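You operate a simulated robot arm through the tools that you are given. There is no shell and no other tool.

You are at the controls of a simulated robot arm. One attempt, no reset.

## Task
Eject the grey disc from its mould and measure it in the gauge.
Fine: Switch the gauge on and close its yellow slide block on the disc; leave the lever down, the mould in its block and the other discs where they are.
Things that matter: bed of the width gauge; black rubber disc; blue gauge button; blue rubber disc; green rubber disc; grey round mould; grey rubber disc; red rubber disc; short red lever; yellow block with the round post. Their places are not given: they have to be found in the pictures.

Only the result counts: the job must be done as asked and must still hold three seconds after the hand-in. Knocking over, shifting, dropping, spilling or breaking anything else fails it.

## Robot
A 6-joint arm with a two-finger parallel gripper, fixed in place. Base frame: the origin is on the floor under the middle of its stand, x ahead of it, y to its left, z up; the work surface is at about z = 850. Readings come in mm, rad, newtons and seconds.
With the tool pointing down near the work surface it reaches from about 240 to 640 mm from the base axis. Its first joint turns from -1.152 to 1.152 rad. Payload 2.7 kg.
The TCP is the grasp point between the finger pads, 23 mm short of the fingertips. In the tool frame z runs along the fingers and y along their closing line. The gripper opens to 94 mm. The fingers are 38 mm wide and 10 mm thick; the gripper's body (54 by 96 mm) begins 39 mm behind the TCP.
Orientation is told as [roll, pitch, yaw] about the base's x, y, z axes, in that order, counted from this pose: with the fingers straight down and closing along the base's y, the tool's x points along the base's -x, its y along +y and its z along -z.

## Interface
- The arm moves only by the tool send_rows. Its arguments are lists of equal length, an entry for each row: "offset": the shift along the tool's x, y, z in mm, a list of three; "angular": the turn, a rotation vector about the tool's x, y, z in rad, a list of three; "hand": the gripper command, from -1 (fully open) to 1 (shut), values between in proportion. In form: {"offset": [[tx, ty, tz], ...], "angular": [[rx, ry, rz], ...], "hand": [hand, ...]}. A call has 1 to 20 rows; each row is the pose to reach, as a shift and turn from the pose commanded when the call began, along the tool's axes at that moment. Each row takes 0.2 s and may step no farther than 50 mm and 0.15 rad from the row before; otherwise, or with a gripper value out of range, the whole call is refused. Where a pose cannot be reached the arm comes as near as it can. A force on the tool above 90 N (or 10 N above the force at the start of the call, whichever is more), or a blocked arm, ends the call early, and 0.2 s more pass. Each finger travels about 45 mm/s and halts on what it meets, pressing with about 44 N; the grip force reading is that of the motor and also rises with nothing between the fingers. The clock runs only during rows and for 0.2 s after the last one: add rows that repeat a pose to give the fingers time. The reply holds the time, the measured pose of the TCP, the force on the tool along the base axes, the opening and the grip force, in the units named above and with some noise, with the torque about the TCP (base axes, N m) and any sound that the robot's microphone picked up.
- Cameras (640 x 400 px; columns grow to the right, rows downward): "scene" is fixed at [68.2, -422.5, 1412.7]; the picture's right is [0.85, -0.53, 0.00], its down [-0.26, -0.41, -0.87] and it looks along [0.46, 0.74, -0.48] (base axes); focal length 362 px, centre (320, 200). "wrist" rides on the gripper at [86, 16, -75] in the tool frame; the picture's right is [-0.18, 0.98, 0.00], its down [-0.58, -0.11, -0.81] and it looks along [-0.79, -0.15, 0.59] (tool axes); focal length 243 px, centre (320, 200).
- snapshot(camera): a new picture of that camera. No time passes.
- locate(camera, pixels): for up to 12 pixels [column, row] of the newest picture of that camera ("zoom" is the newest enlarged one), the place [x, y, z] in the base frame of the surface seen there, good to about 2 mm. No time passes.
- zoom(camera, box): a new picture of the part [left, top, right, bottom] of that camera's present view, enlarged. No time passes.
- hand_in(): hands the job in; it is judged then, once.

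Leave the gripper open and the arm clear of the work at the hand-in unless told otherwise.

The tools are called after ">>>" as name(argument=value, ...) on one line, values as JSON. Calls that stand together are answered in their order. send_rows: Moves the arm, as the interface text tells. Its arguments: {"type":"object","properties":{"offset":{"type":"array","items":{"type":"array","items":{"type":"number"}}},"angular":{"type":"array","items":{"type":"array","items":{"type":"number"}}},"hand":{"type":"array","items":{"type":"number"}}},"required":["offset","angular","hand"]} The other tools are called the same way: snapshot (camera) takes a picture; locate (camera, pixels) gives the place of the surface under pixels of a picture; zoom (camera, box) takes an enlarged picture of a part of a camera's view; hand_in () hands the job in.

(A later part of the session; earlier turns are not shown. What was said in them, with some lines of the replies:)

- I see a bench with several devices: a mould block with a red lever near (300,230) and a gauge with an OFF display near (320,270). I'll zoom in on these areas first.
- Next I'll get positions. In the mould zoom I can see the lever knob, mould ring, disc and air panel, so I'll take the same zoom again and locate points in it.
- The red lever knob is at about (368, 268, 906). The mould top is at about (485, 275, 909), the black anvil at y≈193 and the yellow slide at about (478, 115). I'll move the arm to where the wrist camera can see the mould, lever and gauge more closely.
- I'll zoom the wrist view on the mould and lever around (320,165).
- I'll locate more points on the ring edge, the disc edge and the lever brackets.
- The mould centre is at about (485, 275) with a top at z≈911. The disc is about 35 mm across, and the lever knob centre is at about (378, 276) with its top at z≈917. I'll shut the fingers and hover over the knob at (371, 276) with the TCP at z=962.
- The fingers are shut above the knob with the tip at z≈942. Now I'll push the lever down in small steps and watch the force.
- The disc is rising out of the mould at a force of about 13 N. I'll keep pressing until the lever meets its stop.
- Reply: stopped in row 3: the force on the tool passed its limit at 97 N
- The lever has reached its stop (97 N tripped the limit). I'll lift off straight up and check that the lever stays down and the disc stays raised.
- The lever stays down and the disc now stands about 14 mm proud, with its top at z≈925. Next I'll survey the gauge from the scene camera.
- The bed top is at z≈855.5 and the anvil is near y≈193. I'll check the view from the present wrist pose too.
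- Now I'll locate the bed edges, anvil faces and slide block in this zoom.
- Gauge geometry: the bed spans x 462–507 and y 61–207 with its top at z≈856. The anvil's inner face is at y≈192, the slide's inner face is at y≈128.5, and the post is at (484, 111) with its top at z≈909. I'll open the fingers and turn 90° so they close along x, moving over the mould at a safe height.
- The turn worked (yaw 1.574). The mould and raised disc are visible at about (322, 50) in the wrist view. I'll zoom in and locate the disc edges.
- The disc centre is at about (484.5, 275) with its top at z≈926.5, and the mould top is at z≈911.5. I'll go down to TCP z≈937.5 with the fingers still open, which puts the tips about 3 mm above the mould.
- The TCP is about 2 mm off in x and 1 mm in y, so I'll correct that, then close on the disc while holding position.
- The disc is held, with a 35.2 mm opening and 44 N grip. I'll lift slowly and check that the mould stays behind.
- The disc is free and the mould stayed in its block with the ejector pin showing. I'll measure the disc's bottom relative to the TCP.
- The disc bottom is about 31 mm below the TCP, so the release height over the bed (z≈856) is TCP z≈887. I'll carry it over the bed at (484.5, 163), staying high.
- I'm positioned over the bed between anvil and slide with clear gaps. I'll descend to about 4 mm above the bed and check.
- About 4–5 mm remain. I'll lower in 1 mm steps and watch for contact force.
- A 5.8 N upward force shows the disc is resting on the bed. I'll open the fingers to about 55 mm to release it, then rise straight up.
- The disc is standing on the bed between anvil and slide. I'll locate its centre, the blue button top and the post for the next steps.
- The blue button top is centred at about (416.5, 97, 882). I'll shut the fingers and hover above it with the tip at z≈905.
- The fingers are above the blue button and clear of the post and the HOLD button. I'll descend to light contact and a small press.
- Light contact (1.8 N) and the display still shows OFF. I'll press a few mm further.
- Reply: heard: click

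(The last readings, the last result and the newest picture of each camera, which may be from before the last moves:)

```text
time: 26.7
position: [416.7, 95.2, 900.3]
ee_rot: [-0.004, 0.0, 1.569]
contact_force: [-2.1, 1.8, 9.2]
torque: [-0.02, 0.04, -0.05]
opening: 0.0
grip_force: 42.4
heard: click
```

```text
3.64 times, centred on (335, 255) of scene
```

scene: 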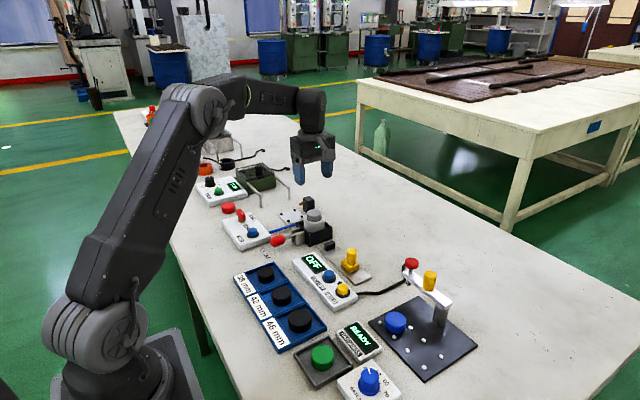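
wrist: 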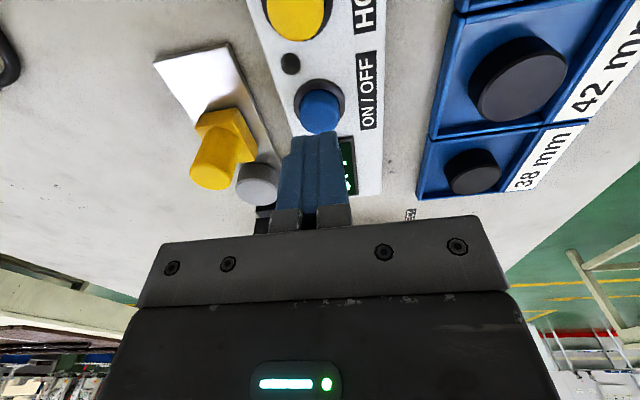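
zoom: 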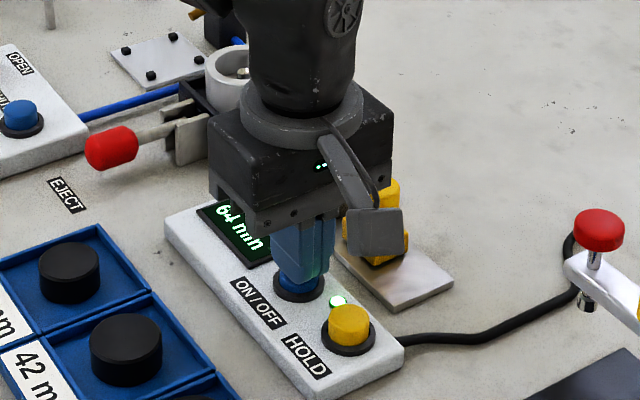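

I heard the click, the display shows "64 mm" and the lamp is lit. I'll lift off straight up in one motion.

>>> send_rows(offset=[[0, 0, -10], [0, 0, -30], [0, 0, -60], [0, 0, -80], [0, 0, -80]], angular=[[0, 0, 0], [0, 0, 0], [0, 0, 0], [0, 0, 0], [0, 0, 0]], hand=[1, 1, 1, 1, 1])

>>> zoom(camera="scene", box=[270, 200, 400, 310])

>>> snapshot(camera="wrist")

```text
time: 27.9
position: [414.7, 95.6, 980.0]
ee_rot: [-0.001, -0.001, 1.569]
contact_force: [0.6, -0.2, -0.2]
torque: [0.01, -0.01, -0.01]
opening: 0.0
grip_force: 42.2
```

```text
3.64 times, centred on (335, 255) of scene
```

zoom: 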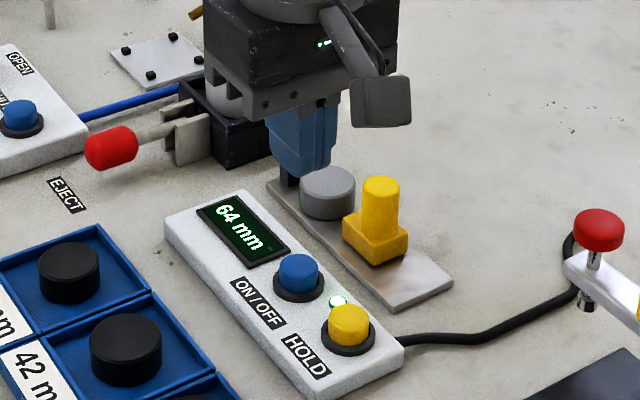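

```text
taken
```

wrist: 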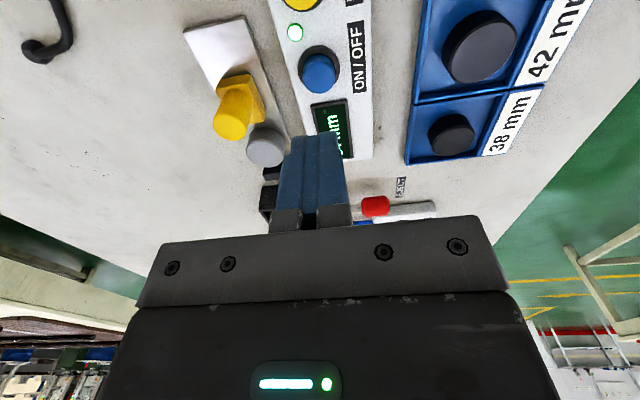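

The gauge is on and reads 64 mm. Before bringing the gripper down behind the slide, I'll check where the hardness tester arm is, since the camera housing will be on that side.

>>> snapshot(camera="scene")

>>> locate(camera="scene", pixels=[[411, 262], [404, 263], [418, 264], [404, 280], [410, 275], [430, 276], [448, 298], [441, 307], [350, 250], [356, 250], [350, 268], [367, 273]])

```text
taken
```

scene: 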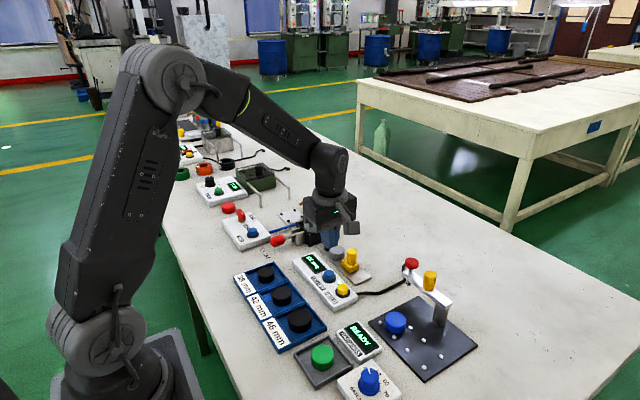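

```text
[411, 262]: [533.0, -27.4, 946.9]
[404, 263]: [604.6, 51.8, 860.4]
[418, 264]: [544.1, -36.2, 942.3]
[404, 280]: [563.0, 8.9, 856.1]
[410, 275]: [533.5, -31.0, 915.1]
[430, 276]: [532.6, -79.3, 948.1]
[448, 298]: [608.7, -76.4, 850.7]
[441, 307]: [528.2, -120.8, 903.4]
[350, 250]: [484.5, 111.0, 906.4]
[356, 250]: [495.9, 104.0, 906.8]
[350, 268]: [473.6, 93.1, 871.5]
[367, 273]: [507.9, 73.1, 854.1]
```

The tester arm is at x≈533, y<-14, which leaves about 30 mm for the camera housing. I'll move to (484.5, 66) behind the slide's outer face (y≈93) and descend to tip z≈865.

>>> send_rows(offset=[[10, -23, 0], [20, -46, 0], [29.5, -69, 0], [29.5, -69, 25], [29.5, -69, 50], [29.5, -69, 70], [29.5, -69, 84], [29.5, -69, 92], [29.5, -69, 92]], angular=[[0, 0, 0], [0, 0, 0], [0, 0, 0], [0, 0, 0], [0, 0, 0], [0, 0, 0], [0, 0, 0], [0, 0, 0], [0, 0, 0]], hand=[1, 1, 1, 1, 1, 1, 1, 1, 1])

>>> zoom(camera="scene", box=[280, 200, 410, 310])

>>> snapshot(camera="wrist")

```text
time: 29.9
position: [484.7, 68.1, 888.0]
ee_rot: [-0.002, -0.001, 1.569]
contact_force: [0.2, 0.4, -0.9]
torque: [-0.01, 0.0, 0.04]
opening: 0.0
grip_force: 42.8
```

```text
3.64 times, centred on (345, 255) of scene
```

zoom: 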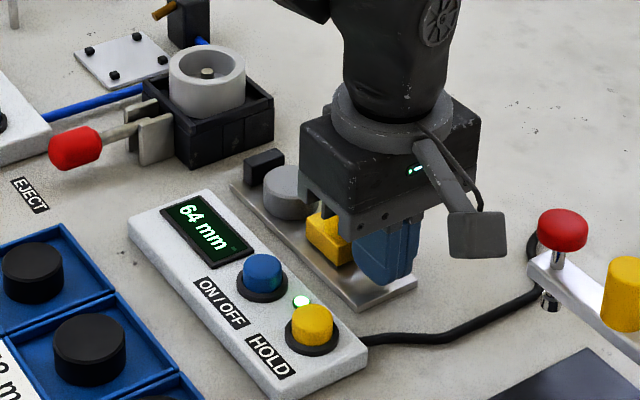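

```text
taken
```

wrist: 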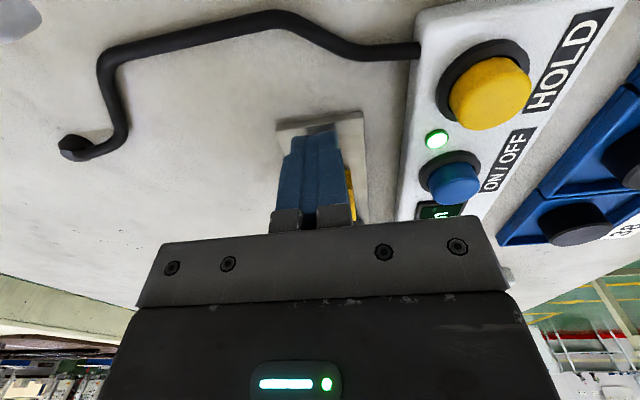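

The fingers are behind the slide. I'll push in +y by 18 mm first and read the display.

>>> send_rows(offset=[[-3, 0, 0], [-6, 0, 0], [-9, 0, 0], [-12, 0, 0], [-15, 0, 0], [-18, 0, 0], [-18, 0, 0]], angular=[[0, 0, 0], [0, 0, 0], [0, 0, 0], [0, 0, 0], [0, 0, 0], [0, 0, 0], [0, 0, 0]], hand=[1, 1, 1, 1, 1, 1, 1])

>>> zoom(camera="scene", box=[300, 210, 400, 300])

```text
time: 31.5
position: [485.8, 84.6, 887.2]
ee_rot: [-0.003, 0.0, 1.57]
contact_force: [-1.0, -0.5, -0.2]
torque: [-0.02, 0.01, -0.01]
opening: 0.0
grip_force: 41.5
```

```text
4.44 times, centred on (350, 255) of scene
```

zoom: 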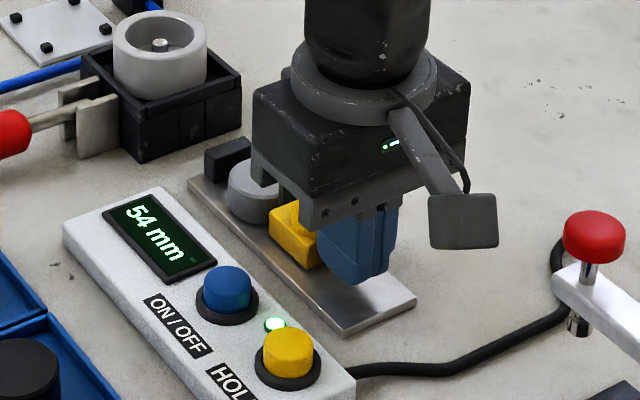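

The reading is now 54 mm and the slide moves freely. I'll continue another 12 mm.

>>> send_rows(offset=[[-2, 0, 0], [-4, 0, 0], [-6, 0, 0], [-8, 0, 0], [-10, 0, 0], [-12, 0, 0], [-12, 0, 0]], angular=[[0, 0, 0], [0, 0, 0], [0, 0, 0], [0, 0, 0], [0, 0, 0], [0, 0, 0], [0, 0, 0]], hand=[1, 1, 1, 1, 1, 1, 1])

>>> zoom(camera="scene", box=[300, 210, 400, 300])

```text
time: 33.1
position: [486.1, 96.5, 888.0]
ee_rot: [-0.001, -0.001, 1.569]
contact_force: [0.2, 0.3, 0.5]
torque: [0.01, 0.02, -0.01]
opening: 0.0
grip_force: 42.5
```

```text
4.44 times, centred on (350, 255) of scene
```

zoom: 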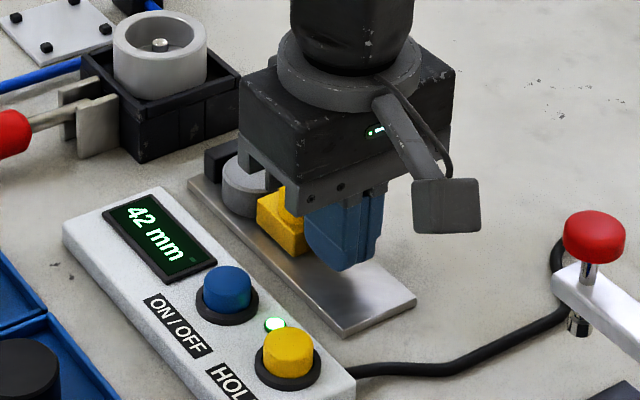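

The reading is 42 mm. From here I'll push in 1 mm steps and watch the force and reading.

>>> send_rows(offset=[[-1, 0, 0], [-2, 0, 0], [-3, 0, 0], [-4, 0, 0], [-4, 0, 0]], angular=[[0, 0, 0], [0, 0, 0], [0, 0, 0], [0, 0, 0], [0, 0, 0]], hand=[1, 1, 1, 1, 1])

>>> zoom(camera="scene", box=[300, 210, 400, 300])

```text
time: 34.3
position: [485.8, 101.5, 888.7]
ee_rot: [-0.002, -0.001, 1.569]
contact_force: [1.9, -3.8, 0.1]
torque: [-0.03, -0.01, -0.01]
opening: 0.6
grip_force: 42.2
```

```text
4.44 times, centred on (350, 255) of scene
```

zoom: 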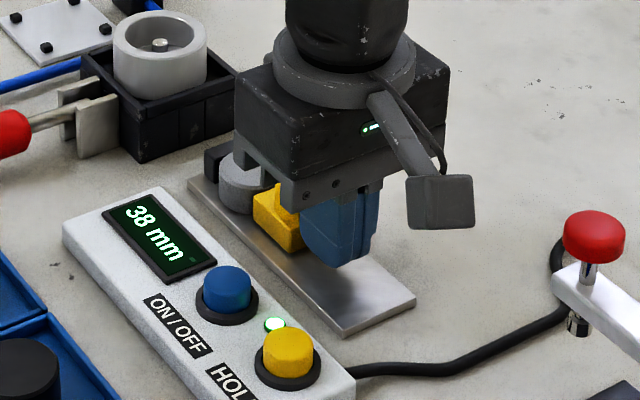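

The reading is 38 mm with about 4 N of resistance. I'll use finer steps now.

>>> send_rows(offset=[[-0.5, 0, 0], [-1, 0, 0], [-1.5, 0, 0], [-2, 0, 0], [-2, 0, 0]], angular=[[0, 0, 0], [0, 0, 0], [0, 0, 0], [0, 0, 0], [0, 0, 0]], hand=[1, 1, 1, 1, 1])

>>> zoom(camera="scene", box=[300, 210, 400, 300])

```text
time: 35.5
position: [484.9, 101.7, 887.9]
ee_rot: [0.0, 0.002, 1.567]
contact_force: [-1.1, -25.7, 6.0]
torque: [-0.27, 0.14, 0.09]
opening: 0.1
grip_force: 42.4
```

```text
4.44 times, centred on (350, 255) of scene
```

zoom: 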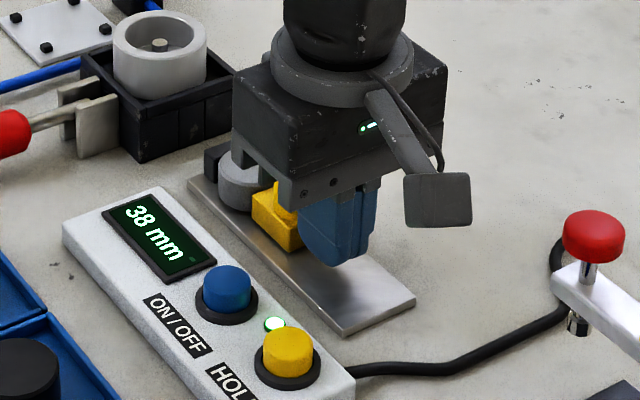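

The slide has stopped at 38 mm with about 26 N of resistance, so it has closed. I'll back off in -y, rise, and inspect.

>>> send_rows(offset=[[2, 0, 0], [6, 0, 0], [14, 0, 0], [24, 0, 0], [24, 0, -25], [24, 0, -65], [24, 0, -105], [24, 0, -105]], angular=[[0, 0, 0], [0, 0, 0], [0, 0, 0], [0, 0, 0], [0, 0, 0], [0, 0, 0], [0, 0, 0], [0, 0, 0]], hand=[1, 1, 1, 1, 1, 1, 1, 1])

>>> zoom(camera="scene", box=[300, 220, 390, 300])

>>> snapshot(camera="wrist")

```text
time: 37.3
position: [485.9, 78.1, 992.8]
ee_rot: [-0.002, 0.001, 1.57]
contact_force: [-0.2, 0.0, -0.5]
torque: [0.03, 0.0, -0.01]
opening: 0.0
grip_force: 42.5
```

```text
5.00 times, centred on (345, 260) of scene
```

zoom: 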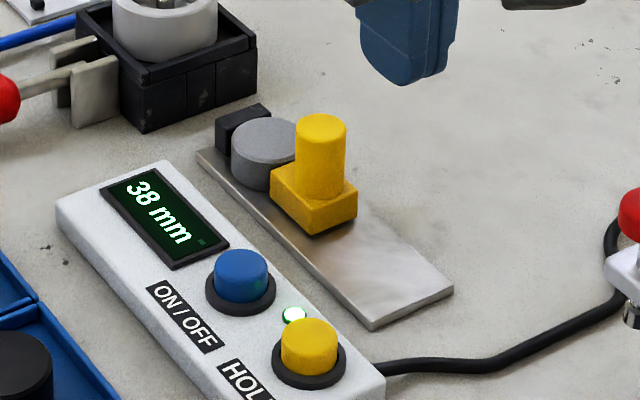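

```text
taken
```

wrist: 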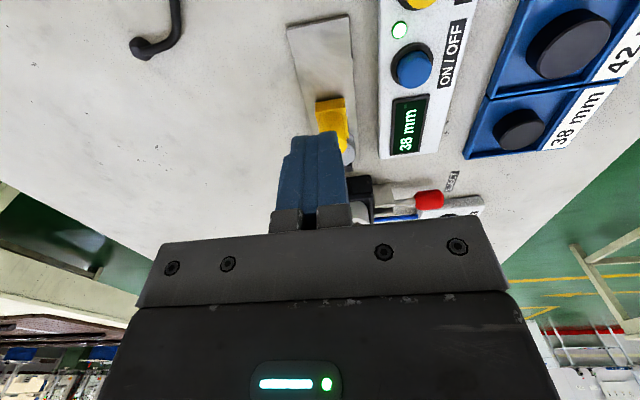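

The gauge reads 38 mm and the slide stays put. I'll open the fingers, retreat up and back toward the base while turning to yaw 0, then inspect everything.

>>> send_rows(offset=[[0, 0, -30], [0, 0, -60], [-8, 15, -80], [-16, 30, -90], [-24, 45, -90], [-32, 60, -90], [-42, 75, -90], [-52, 90, -90], [-62, 105, -90], [-72, 120, -90], [-82, 135, -90], [-90, 150, -90], [-90, 150, -90]], angular=[[0, 0, 0], [0, 0, 0.143], [0, 0, 0.286], [0, 0, 0.429], [0, 0, 0.572], [0, 0, 0.715], [0, 0, 0.858], [0, 0, 1.0], [0, 0, 1.143], [0, 0, 1.286], [0, 0, 1.429], [0, 0, 1.571], [0, 0, 1.571]], hand=[1, 1, -1, -1, -1, -1, -1, -1, -1, -1, -1, -1, -1])

>>> snapshot(camera="wrist")

>>> snapshot(camera="scene")

```text
time: 40.1
position: [335.0, 167.1, 1084.7]
ee_rot: [0.0, -0.001, -0.004]
contact_force: [0.6, -0.5, -0.8]
torque: [0.02, 0.03, 0.02]
opening: 94.1
grip_force: 0.0
```

```text
taken
```

wrist: 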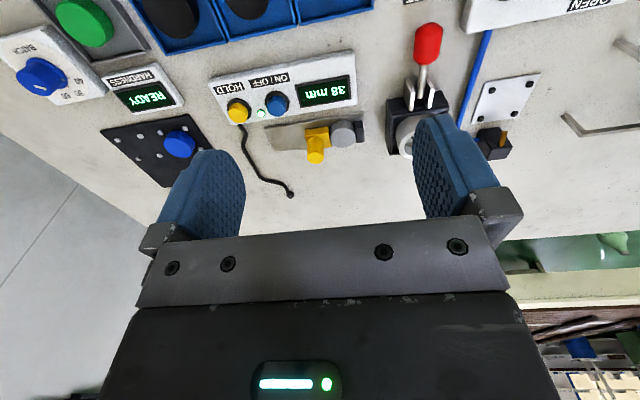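

```text
taken
```

scene: 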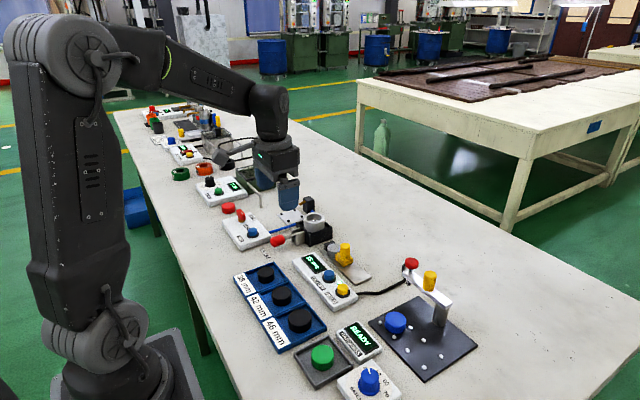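

I'll zoom on the gauge and the lever from both cameras to verify contact and the final states.

>>> zoom(camera="wrist", box=[260, 80, 380, 180])

>>> zoom(camera="scene", box=[315, 230, 375, 280])

>>> zoom(camera="scene", box=[215, 190, 355, 280])

```text
4.00 times, centred on (320, 130) of wrist
```

zoom: 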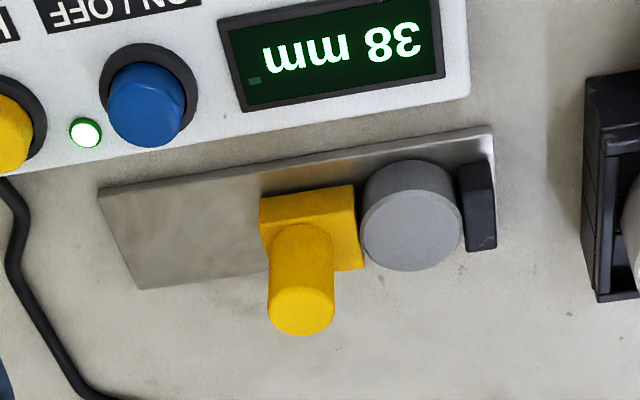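

```text
8.00 times, centred on (345, 255) of scene
```

zoom: 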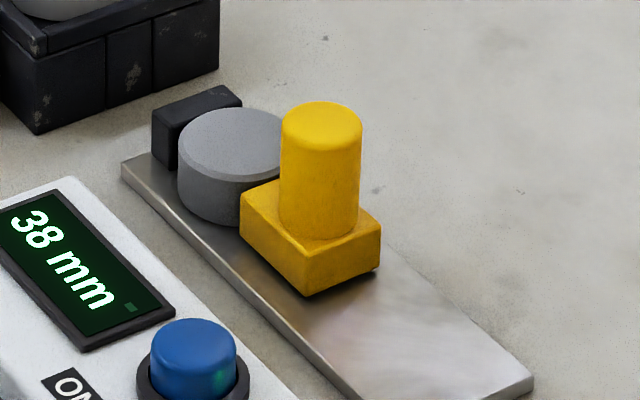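

```text
4.44 times, centred on (285, 235) of scene
```

zoom: 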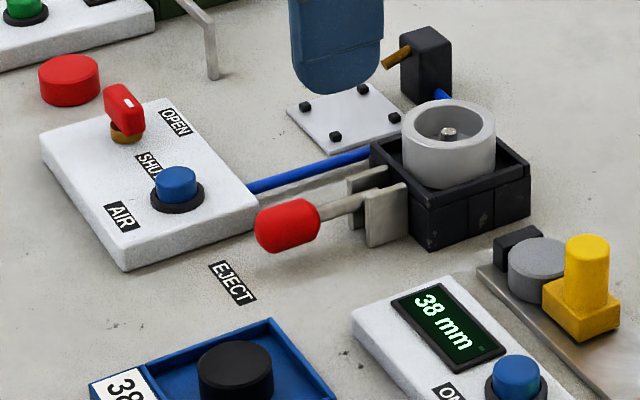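

The display shows 38 mm. I'll check that there's no gap on either side of the disc using a tighter zoom and located points.

>>> zoom(camera="wrist", box=[320, 105, 390, 155])

>>> locate(camera="zoom", pixels=[[70, 150], [90, 160], [130, 200], [200, 200], [265, 200], [285, 200], [310, 200], [80, 200], [70, 180], [200, 130], [200, 260], [300, 160]])

```text
8.00 times, centred on (355, 130) of wrist
```

zoom: 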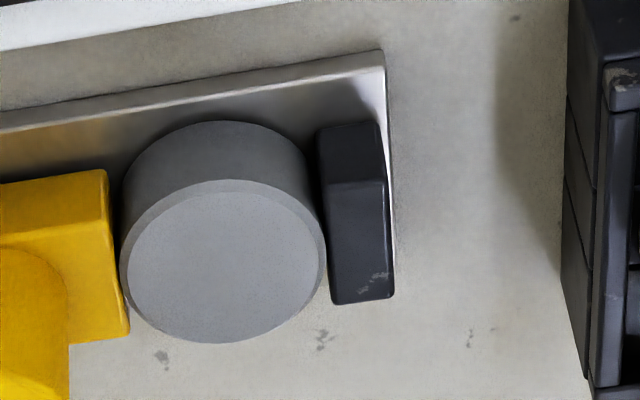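

```text
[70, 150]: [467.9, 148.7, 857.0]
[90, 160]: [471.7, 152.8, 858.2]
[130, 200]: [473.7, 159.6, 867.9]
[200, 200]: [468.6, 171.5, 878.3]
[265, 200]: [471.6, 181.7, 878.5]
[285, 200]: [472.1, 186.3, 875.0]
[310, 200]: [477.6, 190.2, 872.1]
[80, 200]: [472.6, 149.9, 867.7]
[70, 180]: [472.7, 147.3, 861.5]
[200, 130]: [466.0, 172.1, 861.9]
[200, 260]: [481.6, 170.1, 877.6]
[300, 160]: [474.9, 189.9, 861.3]
```

The disc touches both the anvil and the slide. Its imaged diameter is about 38 mm, which matches the reading. I'll wait about 3 s in place with the gripper open to see that nothing drifts.

>>> send_rows(offset=[[0, 0, -10], [0, 0, -20], [0, 0, -30], [0, 0, -30], [0, 0, -30], [0, 0, -30], [0, 0, -30], [0, 0, -30], [0, 0, -30], [0, 0, -30], [0, 0, -30], [0, 0, -30], [0, 0, -30], [0, 0, -30], [0, 0, -30], [0, 0, -30]], angular=[[0, 0, 0], [0, 0, 0], [0, 0, 0], [0, 0, 0], [0, 0, 0], [0, 0, 0], [0, 0, 0], [0, 0, 0], [0, 0, 0], [0, 0, 0], [0, 0, 0], [0, 0, 0], [0, 0, 0], [0, 0, 0], [0, 0, 0], [0, 0, 0]], hand=[-1, -1, -1, -1, -1, -1, -1, -1, -1, -1, -1, -1, -1, -1, -1, -1])

>>> zoom(camera="scene", box=[215, 190, 375, 300])

>>> snapshot(camera="scene")

```text
time: 43.5
position: [335.5, 168.4, 1112.9]
ee_rot: [0.001, -0.001, -0.003]
contact_force: [0.6, -0.1, 0.1]
torque: [-0.01, -0.03, 0.0]
opening: 94.0
grip_force: 0.1
```

```text
3.64 times, centred on (295, 245) of scene
```

zoom: 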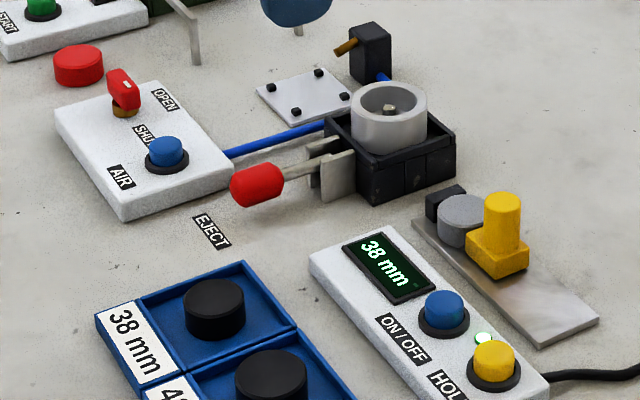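

```text
taken
```

scene: 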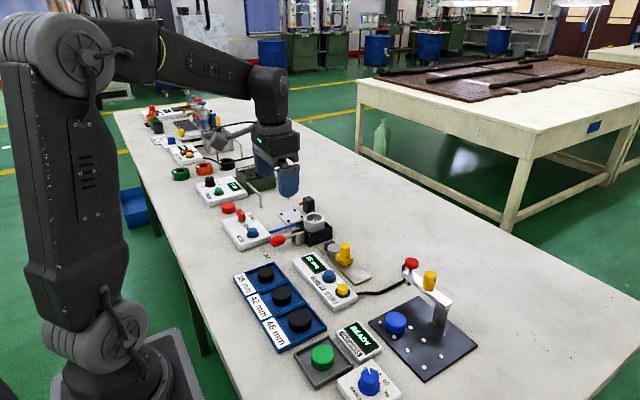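

Nothing drifted. The gauge is on and reads 38 mm with the slide closed on the grey disc. The lever is down, the mould is in its block and the other discs haven't moved. The arm is clear with the gripper open, so I'm handing in.

>>> hand_in()

```text
The job is handed in.
```

I ejected the grey disc and set it in the gauge. The gauge is switched on and reads 38 mm with the yellow slide block closed on the disc.

- **Disc:** pressing the red lever down to its stop pushed the disc out. I gripped only the disc and placed it on the gauge bed between the anvil and the slide.
- **Measurement:** I pushed the slide until it met about 26 N of resistance. Close-up pictures show the disc touching both the anvil and the slide. Its diameter in the picture works out at about 38 mm, though the gripper opening read about 35 mm while it held the disc.
- **Left as asked:** in the last pictures the lever is down, the mould is in its block and the other discs haven't moved. I did not touch the yellow HOLD button.

The reading and the lever did not change over a wait of about three seconds before the hand-in. The arm is clear of the work with the gripper open.
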